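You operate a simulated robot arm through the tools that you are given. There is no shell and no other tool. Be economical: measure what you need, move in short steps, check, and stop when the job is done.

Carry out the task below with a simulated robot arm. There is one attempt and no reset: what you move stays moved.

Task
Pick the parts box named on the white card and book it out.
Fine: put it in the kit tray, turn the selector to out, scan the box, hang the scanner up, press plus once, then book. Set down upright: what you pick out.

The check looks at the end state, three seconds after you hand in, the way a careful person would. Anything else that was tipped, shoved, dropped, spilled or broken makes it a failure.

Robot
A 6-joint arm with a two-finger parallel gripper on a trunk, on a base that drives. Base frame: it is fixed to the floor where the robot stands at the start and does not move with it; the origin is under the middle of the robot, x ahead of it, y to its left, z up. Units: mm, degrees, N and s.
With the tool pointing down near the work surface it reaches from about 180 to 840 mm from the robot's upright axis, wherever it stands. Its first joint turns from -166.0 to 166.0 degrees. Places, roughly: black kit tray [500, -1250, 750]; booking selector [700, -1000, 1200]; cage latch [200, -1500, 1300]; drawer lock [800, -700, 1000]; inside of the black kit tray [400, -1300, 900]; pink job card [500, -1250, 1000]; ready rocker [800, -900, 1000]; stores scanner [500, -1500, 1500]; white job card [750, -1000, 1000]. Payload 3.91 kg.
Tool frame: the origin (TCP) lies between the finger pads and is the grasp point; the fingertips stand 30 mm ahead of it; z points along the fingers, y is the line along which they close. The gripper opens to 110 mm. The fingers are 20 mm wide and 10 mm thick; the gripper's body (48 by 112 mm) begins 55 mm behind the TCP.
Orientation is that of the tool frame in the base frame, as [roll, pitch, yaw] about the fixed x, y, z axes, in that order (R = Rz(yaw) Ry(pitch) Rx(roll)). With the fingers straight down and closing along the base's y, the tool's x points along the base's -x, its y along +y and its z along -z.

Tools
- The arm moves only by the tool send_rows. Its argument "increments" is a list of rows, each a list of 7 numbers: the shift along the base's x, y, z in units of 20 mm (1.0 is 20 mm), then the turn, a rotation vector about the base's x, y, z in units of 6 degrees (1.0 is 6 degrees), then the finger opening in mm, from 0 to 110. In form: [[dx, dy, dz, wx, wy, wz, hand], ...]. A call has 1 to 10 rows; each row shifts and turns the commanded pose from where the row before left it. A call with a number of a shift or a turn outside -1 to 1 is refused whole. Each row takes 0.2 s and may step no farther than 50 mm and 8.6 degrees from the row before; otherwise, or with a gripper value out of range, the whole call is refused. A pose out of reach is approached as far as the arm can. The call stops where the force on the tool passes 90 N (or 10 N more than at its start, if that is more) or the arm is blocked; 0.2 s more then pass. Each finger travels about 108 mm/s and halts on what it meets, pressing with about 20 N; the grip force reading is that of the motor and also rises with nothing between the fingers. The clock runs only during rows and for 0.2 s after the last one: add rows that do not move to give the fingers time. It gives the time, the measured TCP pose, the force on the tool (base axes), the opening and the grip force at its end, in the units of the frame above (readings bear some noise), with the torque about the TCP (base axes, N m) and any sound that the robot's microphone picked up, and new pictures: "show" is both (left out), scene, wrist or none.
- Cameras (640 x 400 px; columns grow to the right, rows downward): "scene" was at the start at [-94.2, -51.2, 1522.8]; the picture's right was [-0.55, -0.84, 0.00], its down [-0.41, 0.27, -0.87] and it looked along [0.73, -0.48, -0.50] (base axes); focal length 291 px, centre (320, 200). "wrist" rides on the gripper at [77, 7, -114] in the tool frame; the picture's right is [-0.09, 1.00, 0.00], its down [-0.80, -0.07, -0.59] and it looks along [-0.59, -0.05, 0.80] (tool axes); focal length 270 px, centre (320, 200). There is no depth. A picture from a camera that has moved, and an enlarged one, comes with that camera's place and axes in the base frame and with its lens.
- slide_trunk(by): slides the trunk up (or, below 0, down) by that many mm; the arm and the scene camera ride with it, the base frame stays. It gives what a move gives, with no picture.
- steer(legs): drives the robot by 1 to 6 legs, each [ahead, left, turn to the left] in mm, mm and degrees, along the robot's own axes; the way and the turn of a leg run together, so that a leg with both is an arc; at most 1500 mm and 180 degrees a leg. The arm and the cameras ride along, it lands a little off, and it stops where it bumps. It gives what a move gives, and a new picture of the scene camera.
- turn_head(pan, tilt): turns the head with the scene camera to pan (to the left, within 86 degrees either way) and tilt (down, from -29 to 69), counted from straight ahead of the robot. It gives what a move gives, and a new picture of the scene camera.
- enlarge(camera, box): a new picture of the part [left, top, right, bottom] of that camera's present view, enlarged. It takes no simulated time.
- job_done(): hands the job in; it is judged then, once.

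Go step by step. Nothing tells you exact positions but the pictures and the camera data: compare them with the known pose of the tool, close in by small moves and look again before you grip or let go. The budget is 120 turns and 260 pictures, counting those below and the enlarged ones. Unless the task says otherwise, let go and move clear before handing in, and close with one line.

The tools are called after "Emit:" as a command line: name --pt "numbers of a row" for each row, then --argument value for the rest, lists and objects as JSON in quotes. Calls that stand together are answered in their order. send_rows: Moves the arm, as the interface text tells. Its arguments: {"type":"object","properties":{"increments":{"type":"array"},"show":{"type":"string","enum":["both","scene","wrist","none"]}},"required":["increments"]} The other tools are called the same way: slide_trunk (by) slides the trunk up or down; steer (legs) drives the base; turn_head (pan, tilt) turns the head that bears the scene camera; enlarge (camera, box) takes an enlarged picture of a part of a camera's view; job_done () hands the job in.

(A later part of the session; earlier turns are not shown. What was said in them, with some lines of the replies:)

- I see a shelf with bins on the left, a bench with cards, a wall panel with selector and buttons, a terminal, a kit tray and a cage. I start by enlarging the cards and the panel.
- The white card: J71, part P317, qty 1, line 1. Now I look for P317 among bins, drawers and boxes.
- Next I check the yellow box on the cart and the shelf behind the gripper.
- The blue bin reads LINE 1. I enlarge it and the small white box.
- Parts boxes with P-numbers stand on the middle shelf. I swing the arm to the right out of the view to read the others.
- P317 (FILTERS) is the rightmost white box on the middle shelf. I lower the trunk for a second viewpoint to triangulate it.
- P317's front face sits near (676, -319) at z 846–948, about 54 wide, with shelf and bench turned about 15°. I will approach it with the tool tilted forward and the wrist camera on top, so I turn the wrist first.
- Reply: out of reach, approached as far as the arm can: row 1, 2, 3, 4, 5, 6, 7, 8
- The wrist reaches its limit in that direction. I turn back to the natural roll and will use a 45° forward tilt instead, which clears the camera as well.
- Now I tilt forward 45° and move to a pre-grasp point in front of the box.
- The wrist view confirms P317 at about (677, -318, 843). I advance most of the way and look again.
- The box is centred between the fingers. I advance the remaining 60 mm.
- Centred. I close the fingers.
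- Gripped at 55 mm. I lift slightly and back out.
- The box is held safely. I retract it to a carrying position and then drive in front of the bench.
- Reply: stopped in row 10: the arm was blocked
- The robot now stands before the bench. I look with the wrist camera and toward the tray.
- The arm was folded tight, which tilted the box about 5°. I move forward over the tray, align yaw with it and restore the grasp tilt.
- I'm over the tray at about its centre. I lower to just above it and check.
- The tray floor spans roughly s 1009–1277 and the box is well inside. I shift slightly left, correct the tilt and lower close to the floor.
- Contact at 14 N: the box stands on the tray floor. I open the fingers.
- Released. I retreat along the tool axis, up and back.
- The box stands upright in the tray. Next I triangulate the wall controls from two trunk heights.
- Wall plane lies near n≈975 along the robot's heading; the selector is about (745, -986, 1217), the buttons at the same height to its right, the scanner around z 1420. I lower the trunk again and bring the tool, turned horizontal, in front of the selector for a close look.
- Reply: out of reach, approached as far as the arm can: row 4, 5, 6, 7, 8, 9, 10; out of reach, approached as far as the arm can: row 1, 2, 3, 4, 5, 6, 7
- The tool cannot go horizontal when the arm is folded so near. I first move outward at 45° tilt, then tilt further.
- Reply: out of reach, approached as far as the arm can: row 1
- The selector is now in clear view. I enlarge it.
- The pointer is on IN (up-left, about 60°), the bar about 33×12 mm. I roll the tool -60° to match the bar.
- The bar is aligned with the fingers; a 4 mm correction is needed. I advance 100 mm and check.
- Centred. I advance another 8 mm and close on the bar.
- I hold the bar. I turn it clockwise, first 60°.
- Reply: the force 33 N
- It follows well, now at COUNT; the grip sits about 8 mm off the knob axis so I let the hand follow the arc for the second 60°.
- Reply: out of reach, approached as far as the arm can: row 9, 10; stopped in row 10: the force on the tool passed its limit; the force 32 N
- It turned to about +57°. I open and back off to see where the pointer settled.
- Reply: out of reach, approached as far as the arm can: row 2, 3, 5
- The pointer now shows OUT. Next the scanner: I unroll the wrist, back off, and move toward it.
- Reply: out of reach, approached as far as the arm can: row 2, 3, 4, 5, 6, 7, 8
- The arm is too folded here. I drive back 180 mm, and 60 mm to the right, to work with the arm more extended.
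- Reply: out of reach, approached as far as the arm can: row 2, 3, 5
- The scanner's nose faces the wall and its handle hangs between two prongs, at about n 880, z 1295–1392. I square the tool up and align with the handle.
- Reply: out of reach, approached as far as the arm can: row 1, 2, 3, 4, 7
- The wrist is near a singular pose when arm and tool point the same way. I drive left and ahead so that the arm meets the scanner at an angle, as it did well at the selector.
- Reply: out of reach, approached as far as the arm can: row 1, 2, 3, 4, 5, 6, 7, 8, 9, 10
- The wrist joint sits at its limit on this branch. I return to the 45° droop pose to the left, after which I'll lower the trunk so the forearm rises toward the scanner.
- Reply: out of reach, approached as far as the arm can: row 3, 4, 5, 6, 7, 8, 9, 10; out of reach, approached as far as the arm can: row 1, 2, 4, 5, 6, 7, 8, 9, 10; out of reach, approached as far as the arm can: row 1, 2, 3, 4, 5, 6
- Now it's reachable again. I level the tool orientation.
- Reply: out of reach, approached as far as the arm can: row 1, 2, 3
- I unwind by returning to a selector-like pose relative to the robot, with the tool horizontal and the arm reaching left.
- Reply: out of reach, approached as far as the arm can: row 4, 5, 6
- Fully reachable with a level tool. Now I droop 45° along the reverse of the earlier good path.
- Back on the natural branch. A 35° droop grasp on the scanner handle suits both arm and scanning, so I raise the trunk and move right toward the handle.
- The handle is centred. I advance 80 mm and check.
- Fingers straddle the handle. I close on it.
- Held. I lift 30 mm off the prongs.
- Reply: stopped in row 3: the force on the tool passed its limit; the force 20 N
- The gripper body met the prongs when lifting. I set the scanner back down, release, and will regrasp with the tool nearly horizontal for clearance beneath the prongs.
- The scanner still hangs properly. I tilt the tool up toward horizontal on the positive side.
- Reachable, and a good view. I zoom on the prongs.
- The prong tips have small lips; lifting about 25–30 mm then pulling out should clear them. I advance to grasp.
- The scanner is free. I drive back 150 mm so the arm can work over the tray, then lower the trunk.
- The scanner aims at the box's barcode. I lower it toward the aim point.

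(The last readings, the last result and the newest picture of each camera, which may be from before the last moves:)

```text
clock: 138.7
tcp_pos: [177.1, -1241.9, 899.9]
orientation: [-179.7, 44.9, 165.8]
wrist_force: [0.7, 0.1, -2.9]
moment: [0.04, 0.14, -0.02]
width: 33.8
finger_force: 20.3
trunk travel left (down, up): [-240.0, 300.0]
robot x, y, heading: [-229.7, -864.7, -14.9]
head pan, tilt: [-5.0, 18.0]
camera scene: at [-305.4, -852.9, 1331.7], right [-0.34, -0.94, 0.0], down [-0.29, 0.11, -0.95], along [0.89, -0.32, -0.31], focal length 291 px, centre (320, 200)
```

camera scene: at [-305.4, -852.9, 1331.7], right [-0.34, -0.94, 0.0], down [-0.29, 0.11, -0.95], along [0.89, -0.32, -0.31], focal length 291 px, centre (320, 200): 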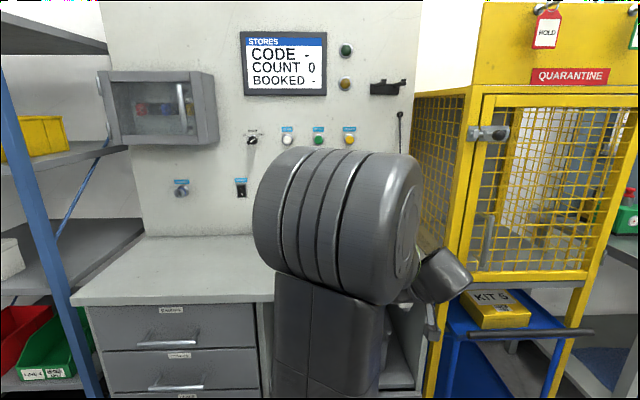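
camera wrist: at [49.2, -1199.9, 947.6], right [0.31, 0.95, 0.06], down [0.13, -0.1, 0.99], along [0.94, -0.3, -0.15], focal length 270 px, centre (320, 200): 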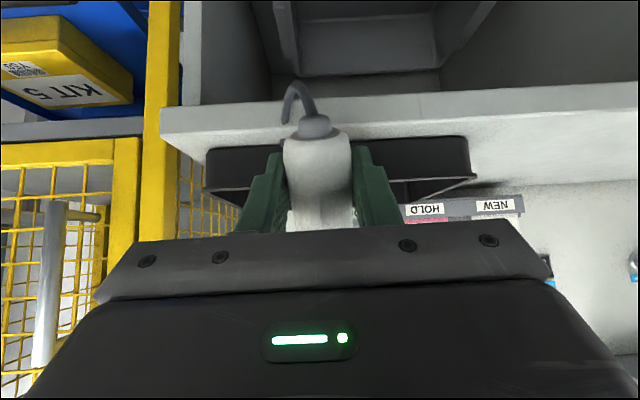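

No read yet at 38°. I reduce the scanner's downward angle to about 20° and dip lower.

Emit:
send_rows --pt "0.1 -0.03 -0.48 -0.13 -0.483 0 15" --pt "0.1 -0.03 -0.48 -0.13 -0.483 0 15" --pt "0.1 -0.03 -0.48 -0.13 -0.483 0 15" --pt "0.1 -0.03 -0.48 -0.13 -0.483 0 15" --pt "0.1 -0.03 -0.48 -0.13 -0.483 0 15" --pt "0.1 -0.03 -0.48 -0.13 -0.483 0 15" --pt "0 0 0 0 0 0 15" --pt "0 0 0 0 0 0 15" --show "both"

```text
clock: 140.5
tcp_pos: [191.6, -1244.4, 843.6]
orientation: [-179.0, 62.8, 166.2]
wrist_force: [-0.5, 0.2, -1.4]
moment: [0.0, 0.05, 0.02]
width: 34.0
finger_force: 20.0
trunk travel left (down, up): [-240.0, 300.0]
robot x, y, heading: [-228.4, -863.0, -14.7]
head pan, tilt: [-5.0, 18.0]
camera scene: at [-305.4, -852.9, 1331.7], right [-0.34, -0.94, 0.0], down [-0.29, 0.11, -0.95], along [0.89, -0.32, -0.31], focal length 291 px, centre (320, 200)
camera wrist: at [60.6, -1203.8, 825.7], right [0.29, 0.95, 0.07], down [-0.17, -0.02, 0.98], along [0.94, -0.3, 0.16], focal length 270 px, centre (320, 200)
```

scene: 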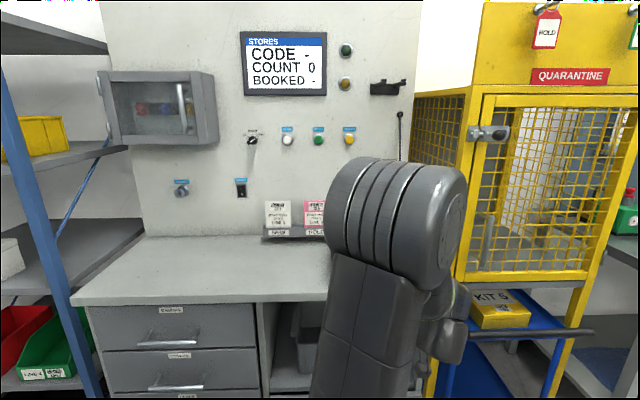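
wrist: 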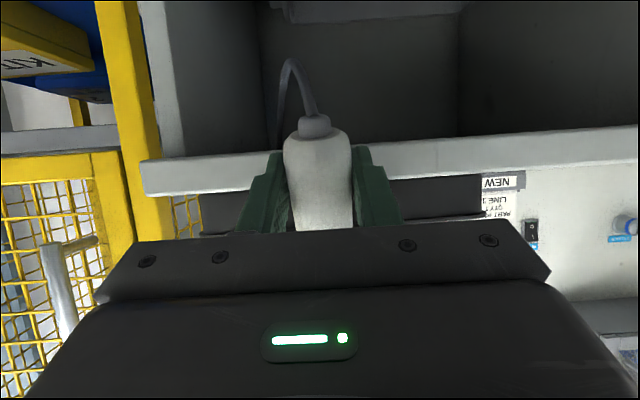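

Emit:
enlarge --camera "scene" --box '[225, 120, 265, 205]'

Emit:
send_rows --pt "0 0 0.3 0 0 0 15" --pt "0 0 0.3 0 0 0 15" --pt "0 0 0 0 0 0 15" --pt "0 0 0.3 0 0 0 15" --pt "0 0 0 0 0 0 15" --pt "0 0 0.3 0 0 0 15" --pt "0 0 0 0 0 0 15" --show "both"

```text
4.71 times, centred on (245, 162) of scene
camera zoom: at [-305.4, -852.9, 1331.7], right [-0.34, -0.94, 0.0], down [-0.29, 0.11, -0.95], along [0.89, -0.32, -0.31], focal length 1370 px, centre (673, 376)
```

zoom: 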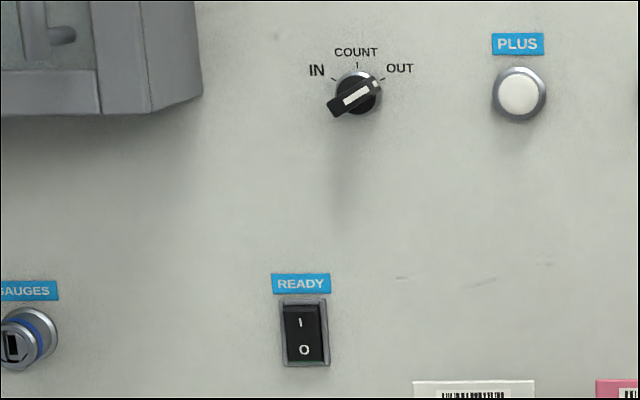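

```text
clock: 142.1
tcp_pos: [191.1, -1244.9, 868.2]
orientation: [-179.1, 62.9, 166.1]
wrist_force: [-0.4, 0.2, -1.2]
moment: [0.04, 0.04, 0.0]
width: 33.9
finger_force: 19.8
trunk travel left (down, up): [-240.0, 300.0]
robot x, y, heading: [-226.6, -863.3, -14.9]
head pan, tilt: [-5.0, 18.0]
camera scene: at [-305.4, -852.9, 1331.7], right [-0.34, -0.94, 0.0], down [-0.29, 0.11, -0.95], along [0.89, -0.32, -0.31], focal length 291 px, centre (320, 200)
camera wrist: at [60.4, -1203.9, 850.0], right [0.29, 0.95, 0.07], down [-0.17, -0.02, 0.98], along [0.94, -0.3, 0.16], focal length 270 px, centre (320, 200)
```

scene: 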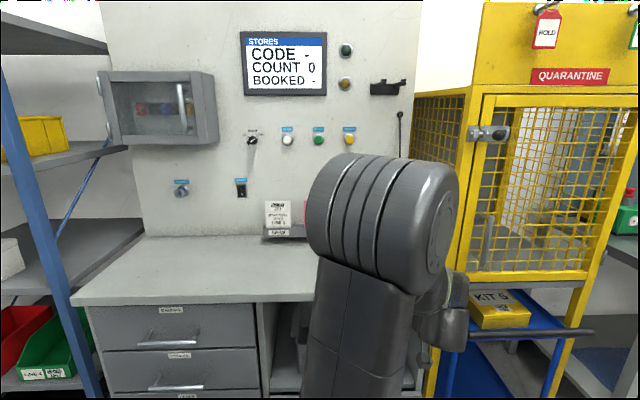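
wrist: 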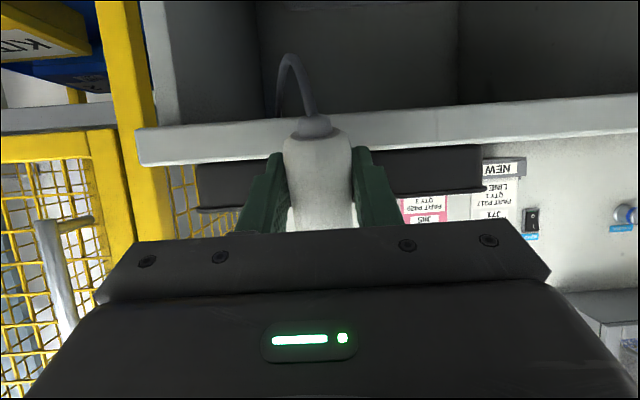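

The selector is at OUT. There is still no read, so I sweep the distance along the beam, first nearer, then farther.

Emit:
send_rows --pt "0 0 -0.5 0 0 0 15" --pt "0 0 -0.5 0 0 0 15" --pt "0.45 -0.12 -0.17 0 0 0 15" --pt "0.45 -0.12 -0.17 0 0 0 15" --pt "0.45 -0.12 -0.17 0 0 0 15" --pt "0 0 0 0 0 0 15" --pt "0 0 0 0 0 0 15" --show "scene"

Emit:
send_rows --pt "-0.8 0.21 0.3 0 0 0 15" --pt "-0.8 0.21 0.3 0 0 0 15" --pt "-0.8 0.21 0.3 0 0 0 15" --pt "-0.8 0.21 0.3 0 0 0 15" --pt "0 0 0 0 0 0 15" --pt "-0.8 0.21 0.3 0 0 0 15" --pt "-0.8 0.21 0.3 0 0 0 15" --pt "0 0 0 0 0 0 15" --pt "-0.8 0.21 0.3 0 0 0 15" --pt "0 0 0 0 0 0 15" --show "both"

```text
clock: 143.7
tcp_pos: [216.8, -1253.8, 838.5]
orientation: [-179.2, 62.8, 166.1]
wrist_force: [-1.6, 1.1, -0.1]
moment: [-0.15, -0.29, -0.13]
width: 33.8
finger_force: 20.3
trunk travel left (down, up): [-240.0, 300.0]
robot x, y, heading: [-231.1, -863.0, -15.1]
head pan, tilt: [-5.0, 18.0]
camera scene: at [-305.9, -852.7, 1331.7], right [-0.34, -0.94, 0.0], down [-0.29, 0.11, -0.95], along [0.89, -0.32, -0.31], focal length 291 px, centre (320, 200)
```

scene: 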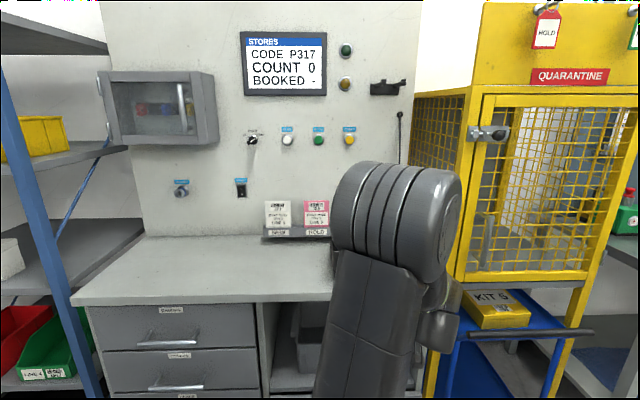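

```text
clock: 145.9
tcp_pos: [107.1, -1222.9, 878.5]
orientation: [-179.2, 62.9, 166.2]
wrist_force: [-1.0, 0.0, -1.6]
moment: [0.02, 0.05, -0.04]
width: 33.7
finger_force: 19.8
trunk travel left (down, up): [-240.0, 300.0]
robot x, y, heading: [-229.9, -866.8, -14.5]
head pan, tilt: [-5.0, 18.0]
camera scene: at [-305.6, -852.8, 1331.7], right [-0.34, -0.94, 0.0], down [-0.29, 0.11, -0.95], along [0.89, -0.32, -0.31], focal length 291 px, centre (320, 200)
camera wrist: at [-24.5, -1181.8, 861.7], right [0.29, 0.95, 0.07], down [-0.17, -0.02, 0.98], along [0.94, -0.3, 0.16], focal length 270 px, centre (320, 200)
```

scene: 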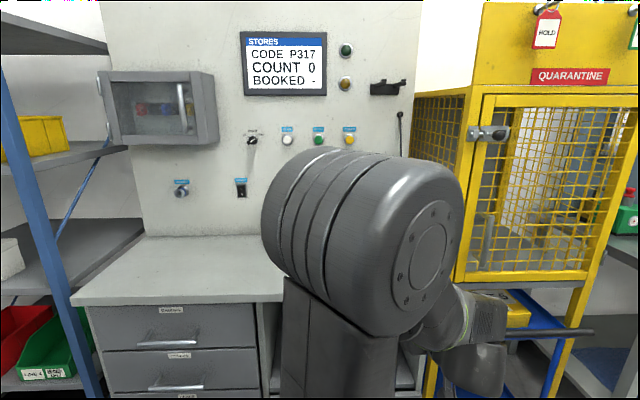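
wrist: 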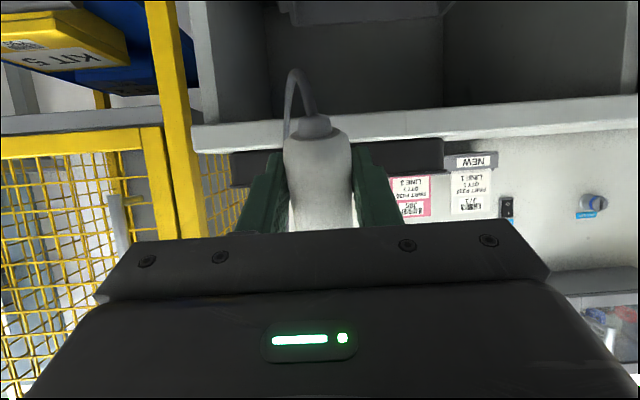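

CODE P317 is read. Now I bring the scanner back toward its holder, reversing my path.

Emit:
send_rows --pt "0.2 -0.05 0.95 0 0 0 15" --pt "0.4 -0.1 0.95 0 0 0 15" --pt "0.4 -0.1 0.95 0 0 0 15" --pt "0.4 -0.1 0.95 0 0 0 15" --pt "0.4 -0.1 0.95 0 0 0 15" --pt "0.4 -0.1 0.95 0 0 0 15" --pt "0.4 -0.1 0.95 0 0 0 15" --pt "0.4 -0.1 0.95 0 0 0 15" --pt "0.4 -0.1 0.95 0 0 0 15" --show "none"

Emit:
send_rows --pt "0.85 -0.5 0.55 -0.087 -0.325 0 15" --pt "0.85 -0.5 0.55 -0.087 -0.325 0 15" --pt "0.85 -0.5 0.55 -0.087 -0.325 0 15" --pt "0.85 -0.5 0.55 -0.087 -0.325 0 15" --pt "0.85 -0.5 0.55 -0.087 -0.325 0 15" --pt "0.85 -0.5 0.55 -0.087 -0.325 0 15" --pt "0.85 -0.5 0.55 -0.087 -0.325 0 15" --pt "0.85 -0.5 0.55 -0.087 -0.325 0 15" --pt "0.85 -0.5 0.55 -0.087 -0.325 0 15" --pt "0.85 -0.5 0.5 -0.087 -0.325 0 15" --show "both"

```text
clock: 147.9
tcp_pos: [174.0, -1239.1, 1051.5]
orientation: [-179.1, 62.7, 166.0]
wrist_force: [1.0, -0.3, -1.4]
moment: [0.01, 0.03, 0.01]
width: 34.0
finger_force: 20.0
trunk travel left (down, up): [-240.0, 300.0]
robot x, y, heading: [-229.9, -859.8, -14.8]
head pan, tilt: [-5.0, 18.0]
```

```text
clock: 150.1
tcp_pos: [344.7, -1340.7, 1158.4]
orientation: [-176.1, 83.0, 168.9]
wrist_force: [-0.5, -0.4, -1.6]
moment: [-0.02, 0.02, 0.03]
width: 33.8
finger_force: 19.8
trunk travel left (down, up): [-240.0, 300.0]
robot x, y, heading: [-228.3, -860.7, -15.0]
head pan, tilt: [-5.0, 18.0]
camera scene: at [-305.4, -852.9, 1331.7], right [-0.34, -0.94, 0.0], down [-0.29, 0.11, -0.95], along [0.89, -0.32, -0.31], focal length 291 px, centre (320, 200)
camera wrist: at [227.8, -1303.1, 1094.9], right [0.27, 0.96, 0.08], down [-0.49, 0.06, 0.87], along [0.83, -0.27, 0.49], focal length 270 px, centre (320, 200)
```

scene: 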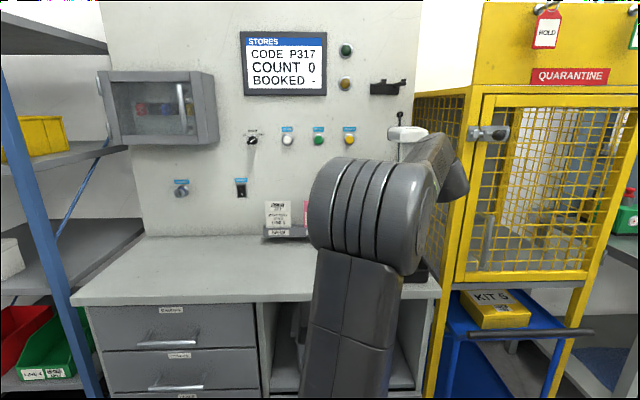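
wrist: 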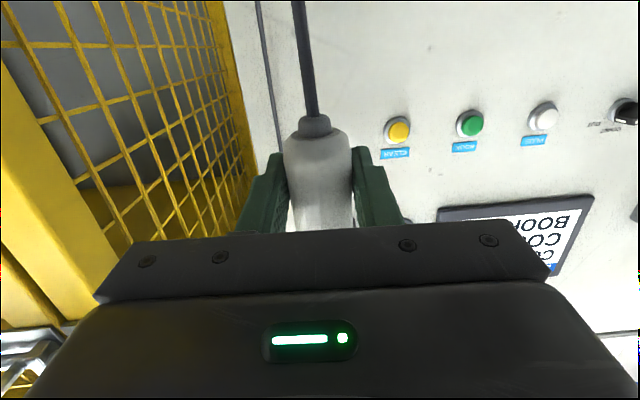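

Emit:
slide_trunk --by 200

Emit:
steer --legs '[[125, 0, 0]]'

Emit:
enlarge --camera "scene" --box '[370, 100, 530, 300]'

```text
clock: 152.2
tcp_pos: [344.7, -1341.6, 1358.6]
orientation: [-176.2, 82.9, 169.0]
wrist_force: [0.3, -0.3, -2.6]
moment: [-0.01, 0.02, 0.01]
width: 33.7
finger_force: 19.6
trunk travel left (down, up): [-440.0, 100.0]
robot x, y, heading: [-226.3, -863.1, -14.9]
head pan, tilt: [-5.0, 18.0]
```

```text
clock: 153.5
tcp_pos: [465.9, -1371.1, 1357.2]
orientation: [-176.3, 82.8, 169.0]
wrist_force: [0.1, -0.5, -0.4]
moment: [0.02, 0.03, 0.0]
width: 34.0
finger_force: 20.4
trunk travel left (down, up): [-440.0, 100.0]
robot x, y, heading: [-107.9, -891.3, -14.9]
head pan, tilt: [-5.0, 18.0]
camera scene: at [-185.2, -885.1, 1531.8], right [-0.34, -0.94, 0.0], down [-0.29, 0.11, -0.95], along [0.89, -0.32, -0.31], focal length 291 px, centre (320, 200)
```

scene: 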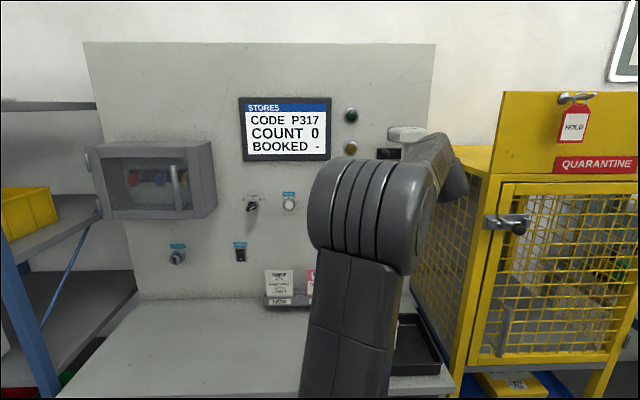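

```text
2.00 times, centred on (450, 200) of scene
camera zoom: at [-185.2, -885.1, 1531.8], right [-0.34, -0.94, 0.0], down [-0.29, 0.11, -0.95], along [0.89, -0.32, -0.31], focal length 582 px, centre (60, 200)
```

zoom: 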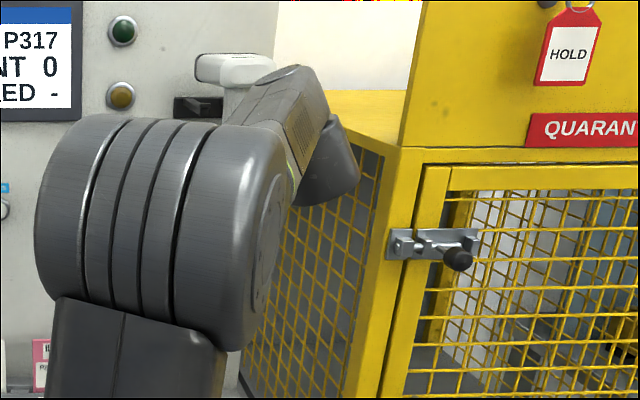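

Emit:
send_rows --pt "0.68 -0.21 -0.03 0 0 0 15" --pt "0.68 -0.21 -0.03 0 0 0 15" --pt "0.68 -0.21 -0.03 0 0 0 15" --pt "0.68 -0.21 -0.03 0 0 0 15" --pt "0.68 -0.21 -0.03 0 0 0 15" --pt "0.68 -0.21 -0.03 0 0 0 15" --pt "0 0 0 0 0 0 15" --show "both"

Emit:
enlarge --camera "scene" --box '[360, 110, 460, 180]'

```text
clock: 155.1
tcp_pos: [546.1, -1399.1, 1354.7]
orientation: [-176.3, 83.0, 168.9]
wrist_force: [0.0, -0.2, -0.5]
moment: [0.01, 0.0, 0.03]
width: 33.6
finger_force: 19.8
trunk travel left (down, up): [-440.0, 100.0]
robot x, y, heading: [-112.0, -895.3, -14.9]
head pan, tilt: [-5.0, 18.0]
camera scene: at [-186.2, -884.8, 1531.7], right [-0.34, -0.94, 0.0], down [-0.29, 0.11, -0.95], along [0.89, -0.32, -0.31], focal length 291 px, centre (320, 200)
camera wrist: at [428.7, -1360.1, 1291.4], right [0.26, 0.96, 0.08], down [-0.49, 0.06, 0.87], along [0.83, -0.27, 0.49], focal length 270 px, centre (320, 200)
```

scene: 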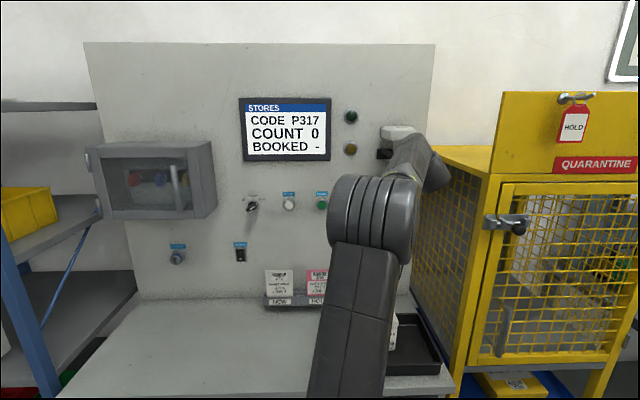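
wrist: 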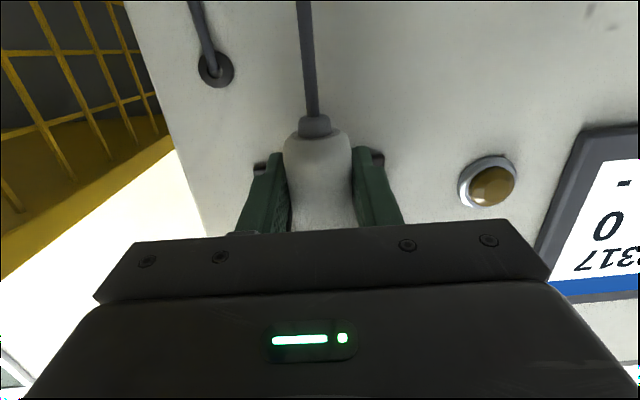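

```text
5.71 times, centred on (410, 145) of scene
camera zoom: at [-186.2, -884.8, 1531.7], right [-0.34, -0.94, 0.0], down [-0.29, 0.11, -0.95], along [0.89, -0.32, -0.31], focal length 1664 px, centre (-194, 514)
```

zoom: 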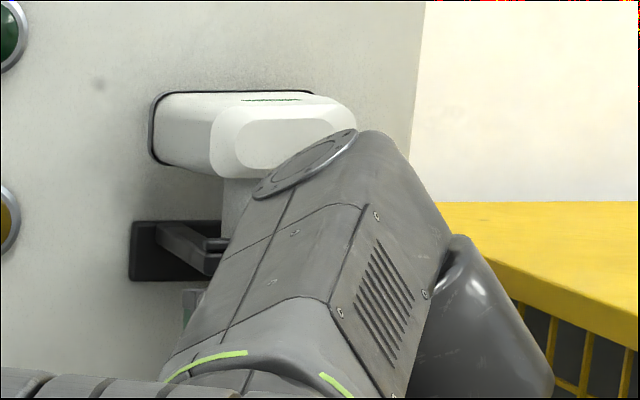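

Aligned above the prongs. I lower it to rest.

Emit:
send_rows --pt "0.05 0.1 -0.3 0 0 0 15" --pt "0 0 -0.3 0 0 0 15" --pt "0 0 -0.3 0 0 0 15" --pt "0 0 -0.3 0 0 0 15" --pt "0 0 -0.2 0 0 0 15" --pt "0 0 -0.15 0 0 0 15" --pt "0 0 0 0 0 0 15" --show "both"

Emit:
enlarge --camera "scene" --box '[360, 110, 460, 180]'

```text
clock: 156.7
tcp_pos: [546.7, -1395.2, 1323.9]
orientation: [-176.4, 82.9, 168.9]
wrist_force: [0.4, -1.1, -0.5]
moment: [0.01, 0.02, 0.02]
width: 33.7
finger_force: 20.3
trunk travel left (down, up): [-440.0, 100.0]
robot x, y, heading: [-108.8, -895.7, -15.1]
head pan, tilt: [-5.0, 18.0]
camera scene: at [-186.2, -884.8, 1531.7], right [-0.34, -0.94, 0.0], down [-0.29, 0.11, -0.95], along [0.89, -0.32, -0.31], focal length 291 px, centre (320, 200)
camera wrist: at [429.9, -1357.6, 1259.8], right [0.26, 0.96, 0.08], down [-0.49, 0.06, 0.87], along [0.83, -0.27, 0.49], focal length 270 px, centre (320, 200)
```

scene: 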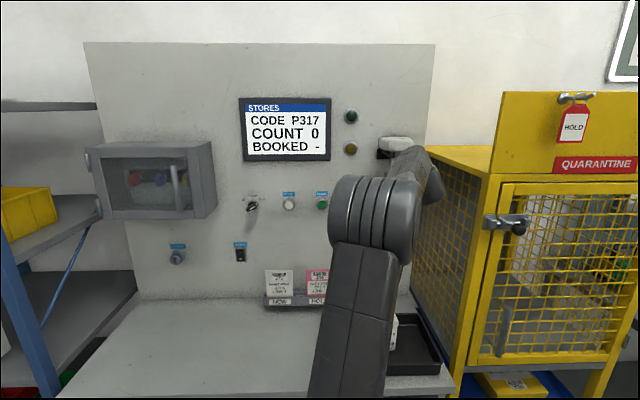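
wrist: 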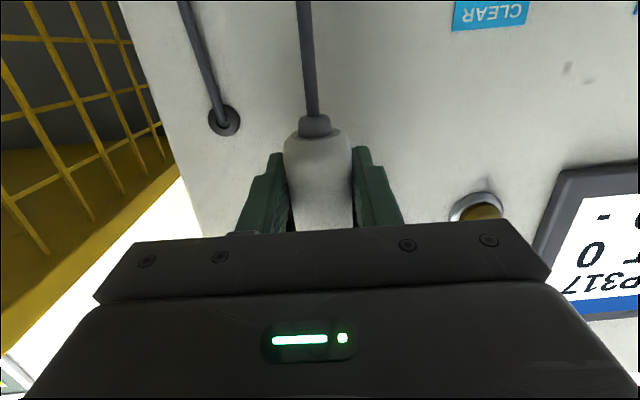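

```text
5.71 times, centred on (410, 145) of scene
camera zoom: at [-186.2, -884.8, 1531.7], right [-0.34, -0.94, 0.0], down [-0.29, 0.11, -0.95], along [0.89, -0.32, -0.31], focal length 1664 px, centre (-194, 514)
```

zoom: 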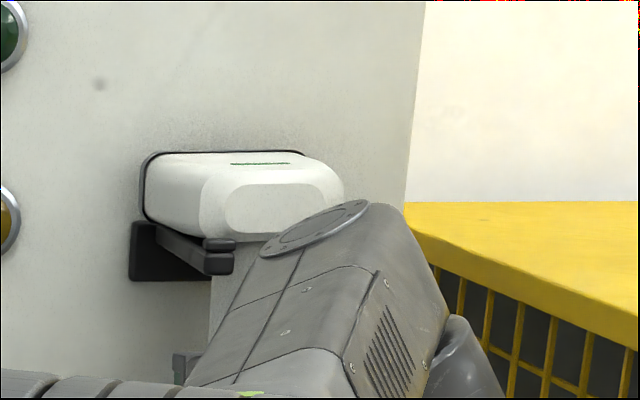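

Emit:
send_rows --pt "0 0 -0.1 0 0 0 15" --pt "0 0 -0.1 0 0 0 15" --pt "0 0 0 0 0 0 15" --show "none"

```text
clock: 157.5
tcp_pos: [546.2, -1393.8, 1321.1]
orientation: [-175.6, 83.1, 169.6]
wrist_force: [3.7, -0.8, 10.8]
moment: [0.47, 0.14, -0.04]
width: 33.9
finger_force: 19.7
trunk travel left (down, up): [-440.0, 100.0]
robot x, y, heading: [-106.3, -897.9, -15.0]
head pan, tilt: [-5.0, 18.0]
```

Contact with 11 N upward: the head rests on the prongs. I open and back out.

Emit:
send_rows --pt "0 0 0 0 0 0 45" --pt "0 0 0 0 0 0 70" --pt "0 0 0 0 0 0 70" --show "none"

Emit:
send_rows --pt "-0.7 0.19 0 0 0 0 70" --pt "-0.7 0.19 0 0 0 0 70" --pt "-0.7 0.19 0 0 0 0 70" --pt "-0.7 0.19 0 0 0 0 70" --pt "-0.7 0.19 0 0 0 0 70" --pt "-0.7 0.19 0 0 0 0 70" --pt "-0.7 0.19 0 0 0 0 70" --pt "-0.7 0.19 0 0 0 0 70" --show "both"

Emit:
enlarge --camera "scene" --box '[360, 110, 460, 180]'

```text
clock: 158.3
tcp_pos: [545.3, -1393.9, 1319.4]
orientation: [-176.2, 83.0, 169.0]
wrist_force: [0.4, -0.7, -0.7]
moment: [0.0, 0.0, -0.01]
width: 70.3
finger_force: 0.0
trunk travel left (down, up): [-440.0, 100.0]
robot x, y, heading: [-110.2, -894.0, -14.6]
head pan, tilt: [-5.0, 18.0]
```

```text
clock: 160.1
tcp_pos: [435.0, -1364.1, 1320.0]
orientation: [-176.1, 83.0, 169.1]
wrist_force: [-0.4, 0.5, 0.2]
moment: [-0.01, 0.01, 0.01]
width: 69.9
finger_force: 0.1
trunk travel left (down, up): [-440.0, 100.0]
robot x, y, heading: [-112.3, -893.6, -14.7]
head pan, tilt: [-5.0, 18.0]
camera scene: at [-186.7, -884.4, 1531.7], right [-0.34, -0.94, 0.0], down [-0.29, 0.1, -0.95], along [0.89, -0.32, -0.31], focal length 291 px, centre (320, 200)
camera wrist: at [317.9, -1326.8, 1256.4], right [0.26, 0.96, 0.08], down [-0.49, 0.06, 0.87], along [0.83, -0.27, 0.49], focal length 270 px, centre (320, 200)
```

scene: 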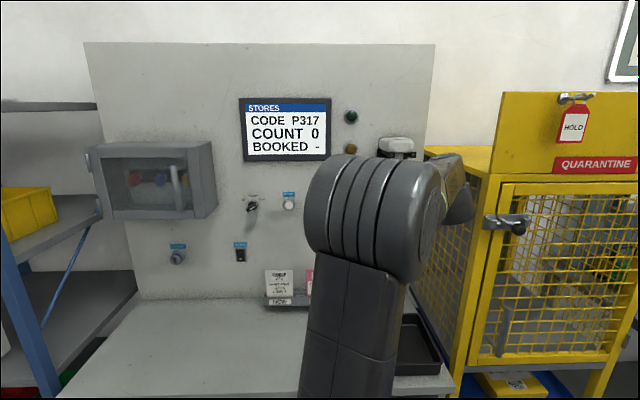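
wrist: 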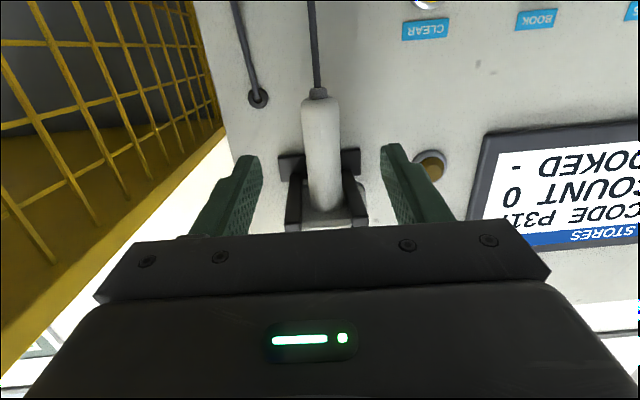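

```text
5.71 times, centred on (410, 145) of scene
camera zoom: at [-186.7, -884.4, 1531.7], right [-0.34, -0.94, 0.0], down [-0.29, 0.1, -0.95], along [0.89, -0.32, -0.31], focal length 1664 px, centre (-194, 514)
```

zoom: 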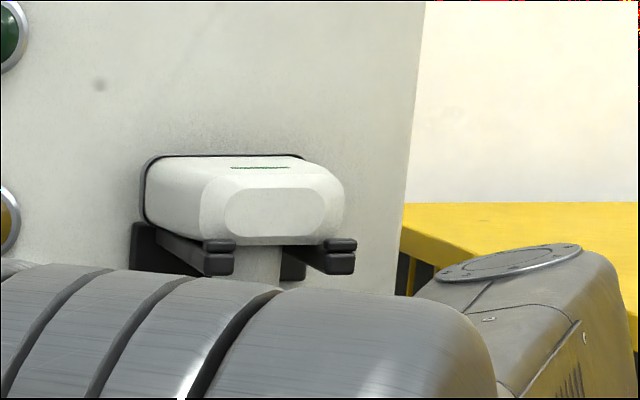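

The scanner hangs properly. Next PLUS: I droop the tool to 45°, close the fingers and move in front of the buttons.

Emit:
send_rows --pt "0 0.3 0 0.164 0.61 0 0" --pt "0 0.4 0 0.164 0.61 0 0" --pt "0 0.6 -0.2 0.164 0.61 0 0" --pt "0.1 0.9 -0.3 0.164 0.61 0 0" --pt "0.1 1 -0.3 0.164 0.61 0 0" --pt "0.2 1 -0.3 0.164 0.61 0 0" --pt "0.2 1 -0.3 0.164 0.61 0 0" --pt "0.2 1 -0.3 0.164 0.61 0 0" --pt "0.2 1 -0.3 0.164 0.61 0 0" --pt "0.2 1 -0.3 0.164 0.61 0 0" --show "none"

Emit:
send_rows --pt "0.7 0.95 -0.1 0 0 0 0" --pt "0.7 0.95 -0.1 0 0 0 0" --pt "0.7 0.95 -0.1 0 0 0 0" --pt "0.7 0.95 -0.1 0 0 0 0" --pt "0.7 0.95 -0.1 0 0 0 0" --pt "0.7 0.95 -0.1 0 0 0 0" --show "both"

```text
clock: 162.3
tcp_pos: [458.4, -1199.6, 1274.5]
orientation: [-179.7, 45.0, 165.6]
wrist_force: [0.5, -0.3, -0.5]
moment: [-0.01, -0.02, -0.02]
width: 0.1
finger_force: 20.4
trunk travel left (down, up): [-440.0, 100.0]
robot x, y, heading: [-109.3, -893.3, -14.8]
head pan, tilt: [-5.0, 18.0]
```

```text
clock: 163.7
tcp_pos: [542.6, -1085.0, 1261.1]
orientation: [-179.8, 45.2, 165.7]
wrist_force: [0.2, -0.4, 0.4]
moment: [0.03, -0.01, 0.01]
width: 0.1
finger_force: 19.6
trunk travel left (down, up): [-440.0, 100.0]
robot x, y, heading: [-109.9, -899.7, -14.8]
head pan, tilt: [-5.0, 18.0]
camera scene: at [-186.0, -884.3, 1531.7], right [-0.34, -0.94, 0.0], down [-0.29, 0.1, -0.95], along [0.89, -0.32, -0.31], focal length 291 px, centre (320, 200)
camera wrist: at [413.2, -1044.4, 1286.9], right [0.31, 0.95, 0.06], down [0.12, -0.1, 0.99], along [0.94, -0.3, -0.15], focal length 270 px, centre (320, 200)
```

scene: 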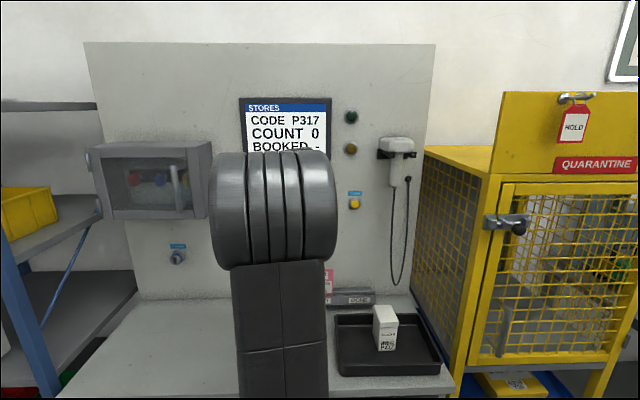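
wrist: 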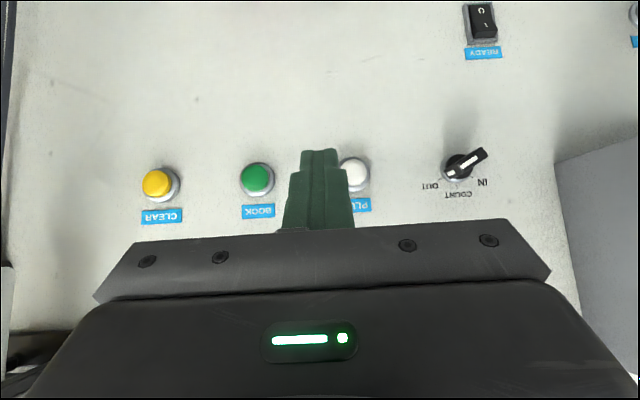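

PLUS lies at about s 878, z 1218, BOOK at s 985. I align 35 mm short of PLUS.

Emit:
send_rows --pt "0.85 0.08 -0.29 0 0 0 0" --pt "0.85 0.08 -0.29 0 0 0 0" --pt "0.85 0.08 -0.29 0 0 0 0" --pt "0.85 0.08 -0.29 0 0 0 0" --pt "0.85 0.08 -0.29 0 0 0 0" --show "both"

Emit:
enlarge --camera "wrist" --box '[240, 90, 400, 250]'

```text
clock: 164.9
tcp_pos: [629.8, -1077.3, 1234.1]
orientation: [-179.7, 45.2, 165.6]
wrist_force: [0.3, 0.1, 0.3]
moment: [0.01, -0.05, -0.01]
width: 0.1
finger_force: 20.0
trunk travel left (down, up): [-440.0, 100.0]
robot x, y, heading: [-110.2, -891.6, -15.1]
head pan, tilt: [-5.0, 18.0]
camera scene: at [-185.9, -884.6, 1531.7], right [-0.34, -0.94, 0.0], down [-0.29, 0.1, -0.95], along [0.89, -0.32, -0.31], focal length 291 px, centre (320, 200)
camera wrist: at [499.8, -1036.9, 1258.9], right [0.31, 0.95, 0.06], down [0.12, -0.1, 0.99], along [0.94, -0.3, -0.15], focal length 270 px, centre (320, 200)
```

scene: 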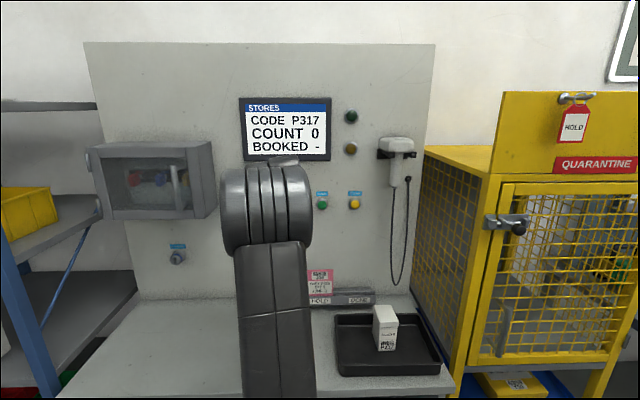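
wrist: 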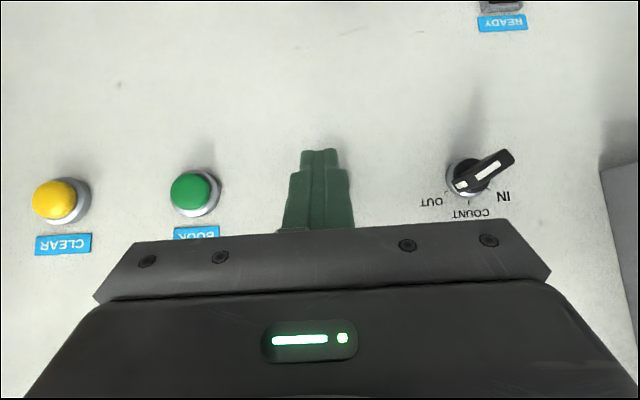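

```text
2.50 times, centred on (320, 170) of wrist
camera zoom: at [499.8, -1036.9, 1258.9], right [0.31, 0.95, 0.06], down [0.12, -0.1, 0.99], along [0.94, -0.3, -0.15], focal length 676 px, centre (320, 275)
```

zoom: 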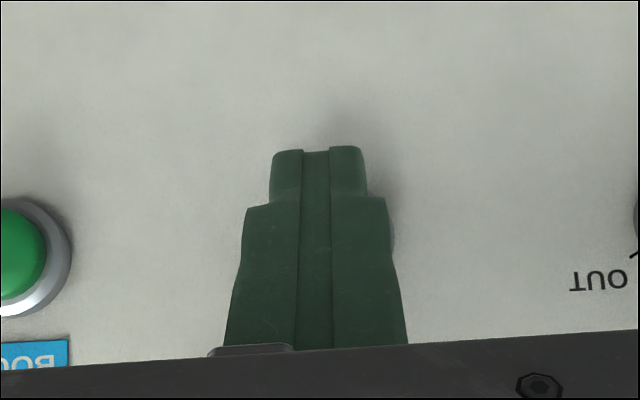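

Emit:
send_rows --pt "0.065 0.24 -0.05 0 0 0 0" --pt "0.6 -0.16 0 0 0 0 0" --pt "0.6 -0.16 0 0 0 0 0" --pt "0 0 0 0 0 0 0" --show "wrist"

Emit:
send_rows --pt "0.15 -0.04 0 0 0 0 0" --pt "0.15 -0.04 0 0 0 0 0" --pt "0.15 -0.04 0 0 0 0 0" --show "scene"

```text
clock: 165.9
tcp_pos: [653.4, -1079.8, 1232.0]
orientation: [-179.7, 45.1, 165.7]
wrist_force: [-0.1, 0.0, 0.1]
moment: [-0.01, 0.04, 0.01]
width: 0.2
finger_force: 19.9
trunk travel left (down, up): [-440.0, 100.0]
robot x, y, heading: [-108.9, -893.6, -14.9]
head pan, tilt: [-5.0, 18.0]
camera wrist: at [525.1, -1038.6, 1256.8], right [0.31, 0.95, 0.06], down [0.12, -0.1, 0.99], along [0.94, -0.3, -0.15], focal length 270 px, centre (320, 200)
```

wrist: 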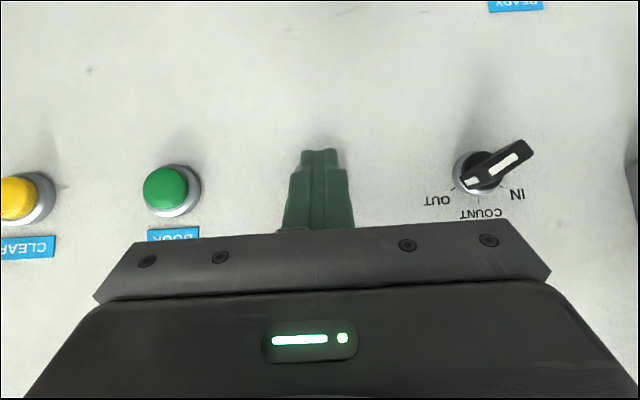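

```text
clock: 166.7
tcp_pos: [662.6, -1081.6, 1230.9]
orientation: [-179.7, 45.2, 165.7]
wrist_force: [0.6, 0.2, 0.5]
moment: [-0.03, -0.01, -0.02]
width: 0.0
finger_force: 20.4
trunk travel left (down, up): [-440.0, 100.0]
robot x, y, heading: [-110.6, -897.8, -14.9]
head pan, tilt: [-5.0, 18.0]
camera scene: at [-186.2, -884.6, 1531.7], right [-0.34, -0.94, 0.0], down [-0.29, 0.1, -0.95], along [0.89, -0.32, -0.31], focal length 291 px, centre (320, 200)
```

scene: 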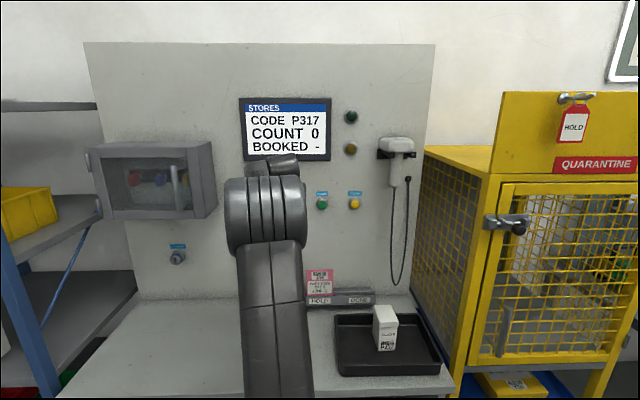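

Emit:
send_rows --pt "0.13 -0.035 0 0 0 0 0" --pt "0.13 -0.035 0 0 0 0 0" --pt "0.13 -0.035 0 0 0 0 0" --pt "0.13 -0.035 0 0 0 0 0" --show "scene"

```text
clock: 167.7
tcp_pos: [673.3, -1084.2, 1231.1]
orientation: [-179.8, 45.2, 165.8]
wrist_force: [-0.6, 0.6, -0.5]
moment: [0.0, -0.01, -0.02]
width: 0.0
finger_force: 20.1
trunk travel left (down, up): [-440.0, 100.0]
robot x, y, heading: [-108.7, -896.0, -14.8]
head pan, tilt: [-5.0, 18.0]
camera scene: at [-186.2, -884.6, 1531.7], right [-0.34, -0.94, 0.0], down [-0.29, 0.1, -0.95], along [0.89, -0.32, -0.31], focal length 291 px, centre (320, 200)
```

scene: 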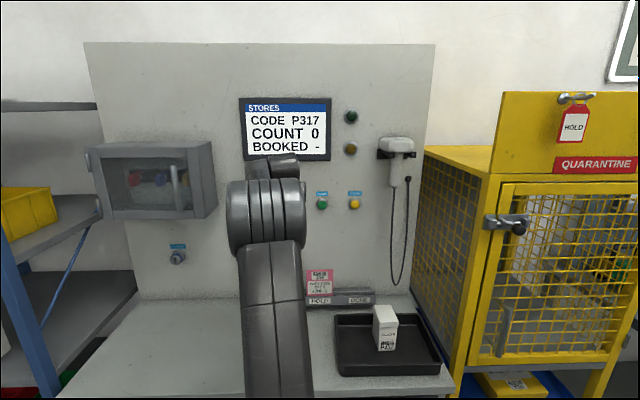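

Emit:
send_rows --pt "0.13 -0.035 0 0 0 0 0" --pt "0.13 -0.035 0 0 0 0 0" --show "both"

Emit:
enlarge --camera "wrist" --box '[240, 100, 400, 200]'

```text
clock: 168.3
tcp_pos: [677.9, -1085.9, 1232.7]
orientation: [-179.7, 45.0, 165.8]
wrist_force: [-1.7, 0.9, -0.3]
moment: [0.01, 0.04, 0.02]
width: 0.1
finger_force: 19.6
trunk travel left (down, up): [-440.0, 100.0]
robot x, y, heading: [-109.9, -892.6, -15.0]
head pan, tilt: [-5.0, 18.0]
heard: click
camera scene: at [-186.5, -884.5, 1531.7], right [-0.34, -0.94, 0.0], down [-0.29, 0.1, -0.95], along [0.89, -0.32, -0.31], focal length 291 px, centre (320, 200)
camera wrist: at [548.2, -1045.2, 1257.2], right [0.31, 0.95, 0.06], down [0.12, -0.1, 0.99], along [0.94, -0.3, -0.15], focal length 270 px, centre (320, 200)
```

scene: 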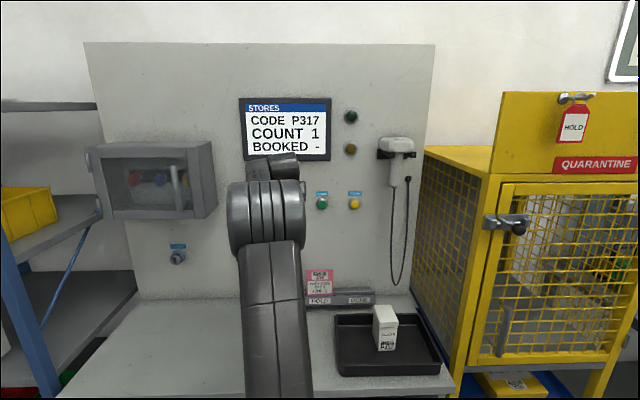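
wrist: 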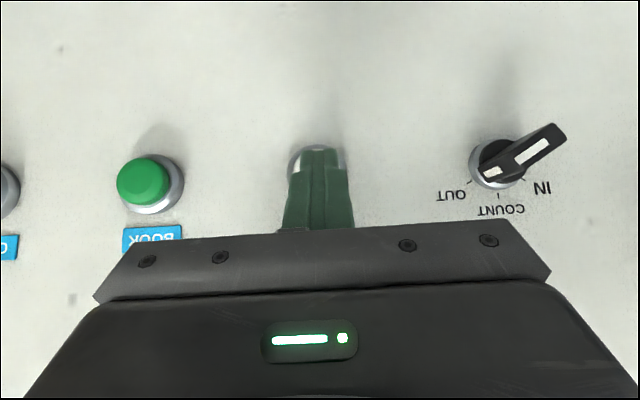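

```text
4.00 times, centred on (320, 150) of wrist
camera zoom: at [548.2, -1045.2, 1257.2], right [0.31, 0.95, 0.06], down [0.12, -0.1, 0.99], along [0.94, -0.3, -0.15], focal length 1081 px, centre (320, 400)
```

zoom: 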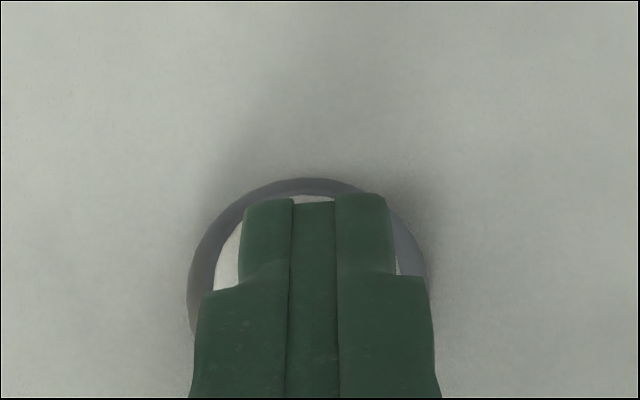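

COUNT 1 with a click. I retract and shift 107 mm right to BOOK.

Emit:
send_rows --pt "-0.7 0.19 0 0 0 0 0" --pt "-0.7 0.19 0 0 0 0 0" --pt "-0.7 0.19 0 0 0 0 0" --pt "-0.231 -0.861 0 0 0 0 0" --pt "-0.231 -0.861 0 0 0 0 0" --pt "-0.231 -0.861 0 0 0 0 0" --pt "-0.231 -0.861 0 0 0 0 0" --pt "-0.231 -0.861 0 0 0 0 0" --pt "-0.231 -0.861 0 0 0 0 0" --pt "0 0 0 0 0 0 0" --show "both"

```text
clock: 170.5
tcp_pos: [607.1, -1178.7, 1232.4]
orientation: [-179.7, 45.1, 165.7]
wrist_force: [-0.4, 0.1, -0.1]
moment: [0.02, -0.06, 0.01]
width: 0.0
finger_force: 19.8
trunk travel left (down, up): [-440.0, 100.0]
robot x, y, heading: [-108.9, -895.4, -14.9]
head pan, tilt: [-5.0, 18.0]
camera scene: at [-186.4, -884.6, 1531.7], right [-0.34, -0.94, 0.0], down [-0.29, 0.11, -0.95], along [0.89, -0.32, -0.31], focal length 291 px, centre (320, 200)
camera wrist: at [478.4, -1138.4, 1256.8], right [0.31, 0.95, 0.06], down [0.12, -0.1, 0.99], along [0.94, -0.3, -0.15], focal length 270 px, centre (320, 200)
```

scene: 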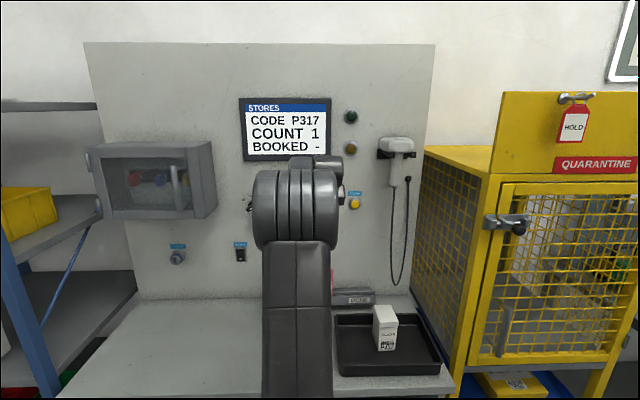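
wrist: 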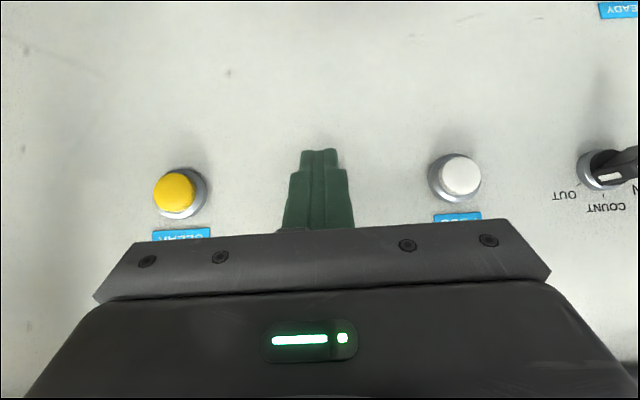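

Centred between CLEAR and PLUS, so on BOOK. I approach and press.

Emit:
send_rows --pt "0.56 -0.15 0 0 0 0 0" --pt "0.56 -0.15 0 0 0 0 0" --pt "0.56 -0.15 0 0 0 0 0" --pt "0.13 -0.035 0 0 0 0 0" --pt "0.13 -0.035 0 0 0 0 0" --pt "0.13 -0.035 0 0 0 0 0" --pt "0.13 -0.035 0 0 0 0 0" --show "scene"

```text
clock: 172.1
tcp_pos: [648.7, -1188.5, 1232.7]
orientation: [-179.7, 45.0, 165.7]
wrist_force: [-20.2, 4.9, -3.7]
moment: [0.08, 0.4, -0.07]
width: 0.3
finger_force: 20.3
trunk travel left (down, up): [-440.0, 100.0]
robot x, y, heading: [-109.6, -892.8, -14.7]
head pan, tilt: [-5.0, 18.0]
heard: click
camera scene: at [-189.9, -883.9, 1531.5], right [-0.34, -0.94, 0.0], down [-0.29, 0.1, -0.95], along [0.9, -0.32, -0.31], focal length 291 px, centre (320, 200)
```

scene: 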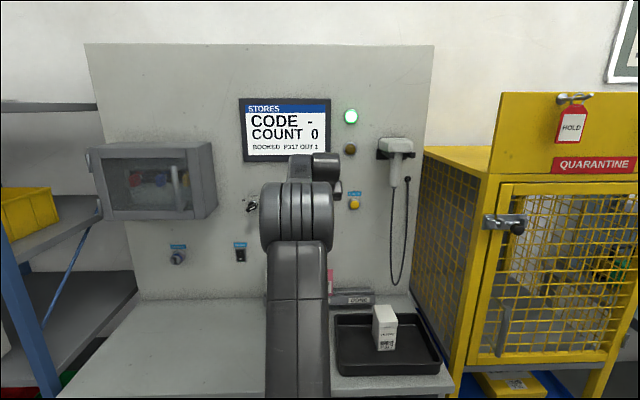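

BOOKED P317 OUT 1 with the green lamp. I retract and check the final state.

Emit:
send_rows --pt "-0.7 0.19 0 0 0 0 0" --pt "-0.7 0.19 0 0 0 0 0" --pt "-0.7 0.19 0 0 0 0 0" --pt "-0.7 0.19 0 0 0 0 0" --pt "-0.7 0.19 0 0 0 0 0" --pt "-0.7 0.19 0 0 0 0 0" --show "scene"

Emit:
enlarge --camera "scene" --box '[320, 270, 470, 400]'

Emit:
enlarge --camera "scene" --box '[220, 80, 440, 220]'

```text
clock: 173.5
tcp_pos: [567.2, -1168.9, 1231.6]
orientation: [-179.7, 45.1, 165.7]
wrist_force: [-0.7, 0.1, 1.3]
moment: [0.03, 0.01, -0.01]
width: 0.0
finger_force: 19.8
trunk travel left (down, up): [-440.0, 100.0]
robot x, y, heading: [-108.4, -894.3, -15.1]
head pan, tilt: [-5.0, 18.0]
camera scene: at [-186.7, -884.5, 1531.7], right [-0.34, -0.94, 0.0], down [-0.29, 0.1, -0.95], along [0.89, -0.32, -0.31], focal length 291 px, centre (320, 200)
```

scene: 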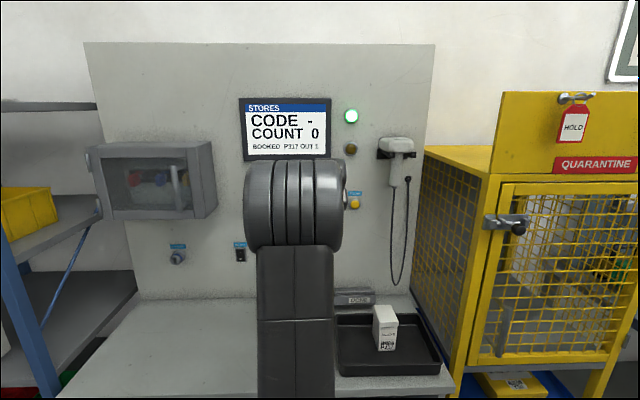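

```text
3.08 times, centred on (395, 335) of scene
camera zoom: at [-186.7, -884.5, 1531.7], right [-0.34, -0.94, 0.0], down [-0.29, 0.1, -0.95], along [0.89, -0.32, -0.31], focal length 896 px, centre (89, -215)
```

zoom: 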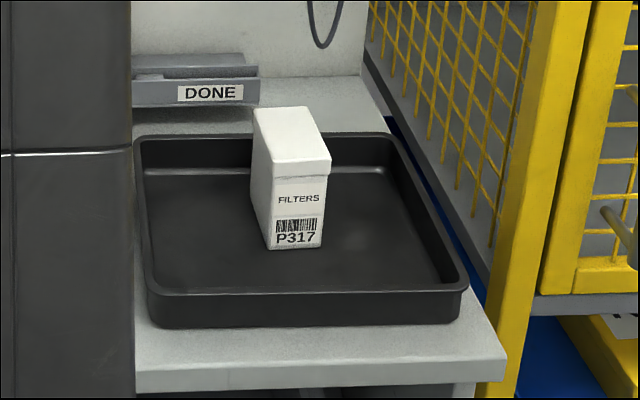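

```text
2.86 times, centred on (330, 150) of scene
camera zoom: at [-186.7, -884.5, 1531.7], right [-0.34, -0.94, 0.0], down [-0.29, 0.1, -0.95], along [0.89, -0.32, -0.31], focal length 832 px, centre (291, 343)
```

zoom: 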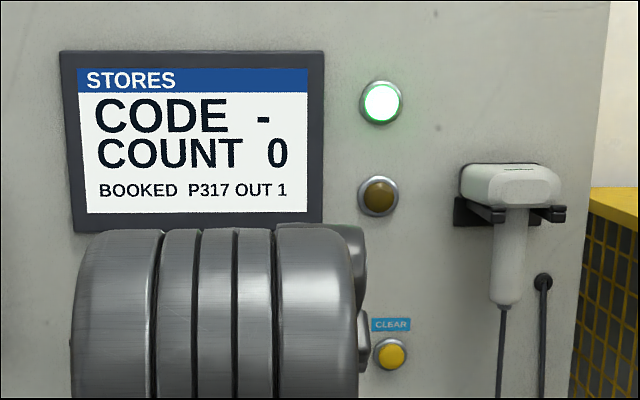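

The box stands upright in the tray, the scanner hangs on its holder and the screen shows BOOKED P317 OUT 1. I hand in.

Emit:
job_done

```text
The job is handed in.
```

Parts box P317 (filters) is standing upright in the kit tray and the terminal shows "BOOKED P317 OUT 1". The selector is on OUT, and the scanner is back on its holder.
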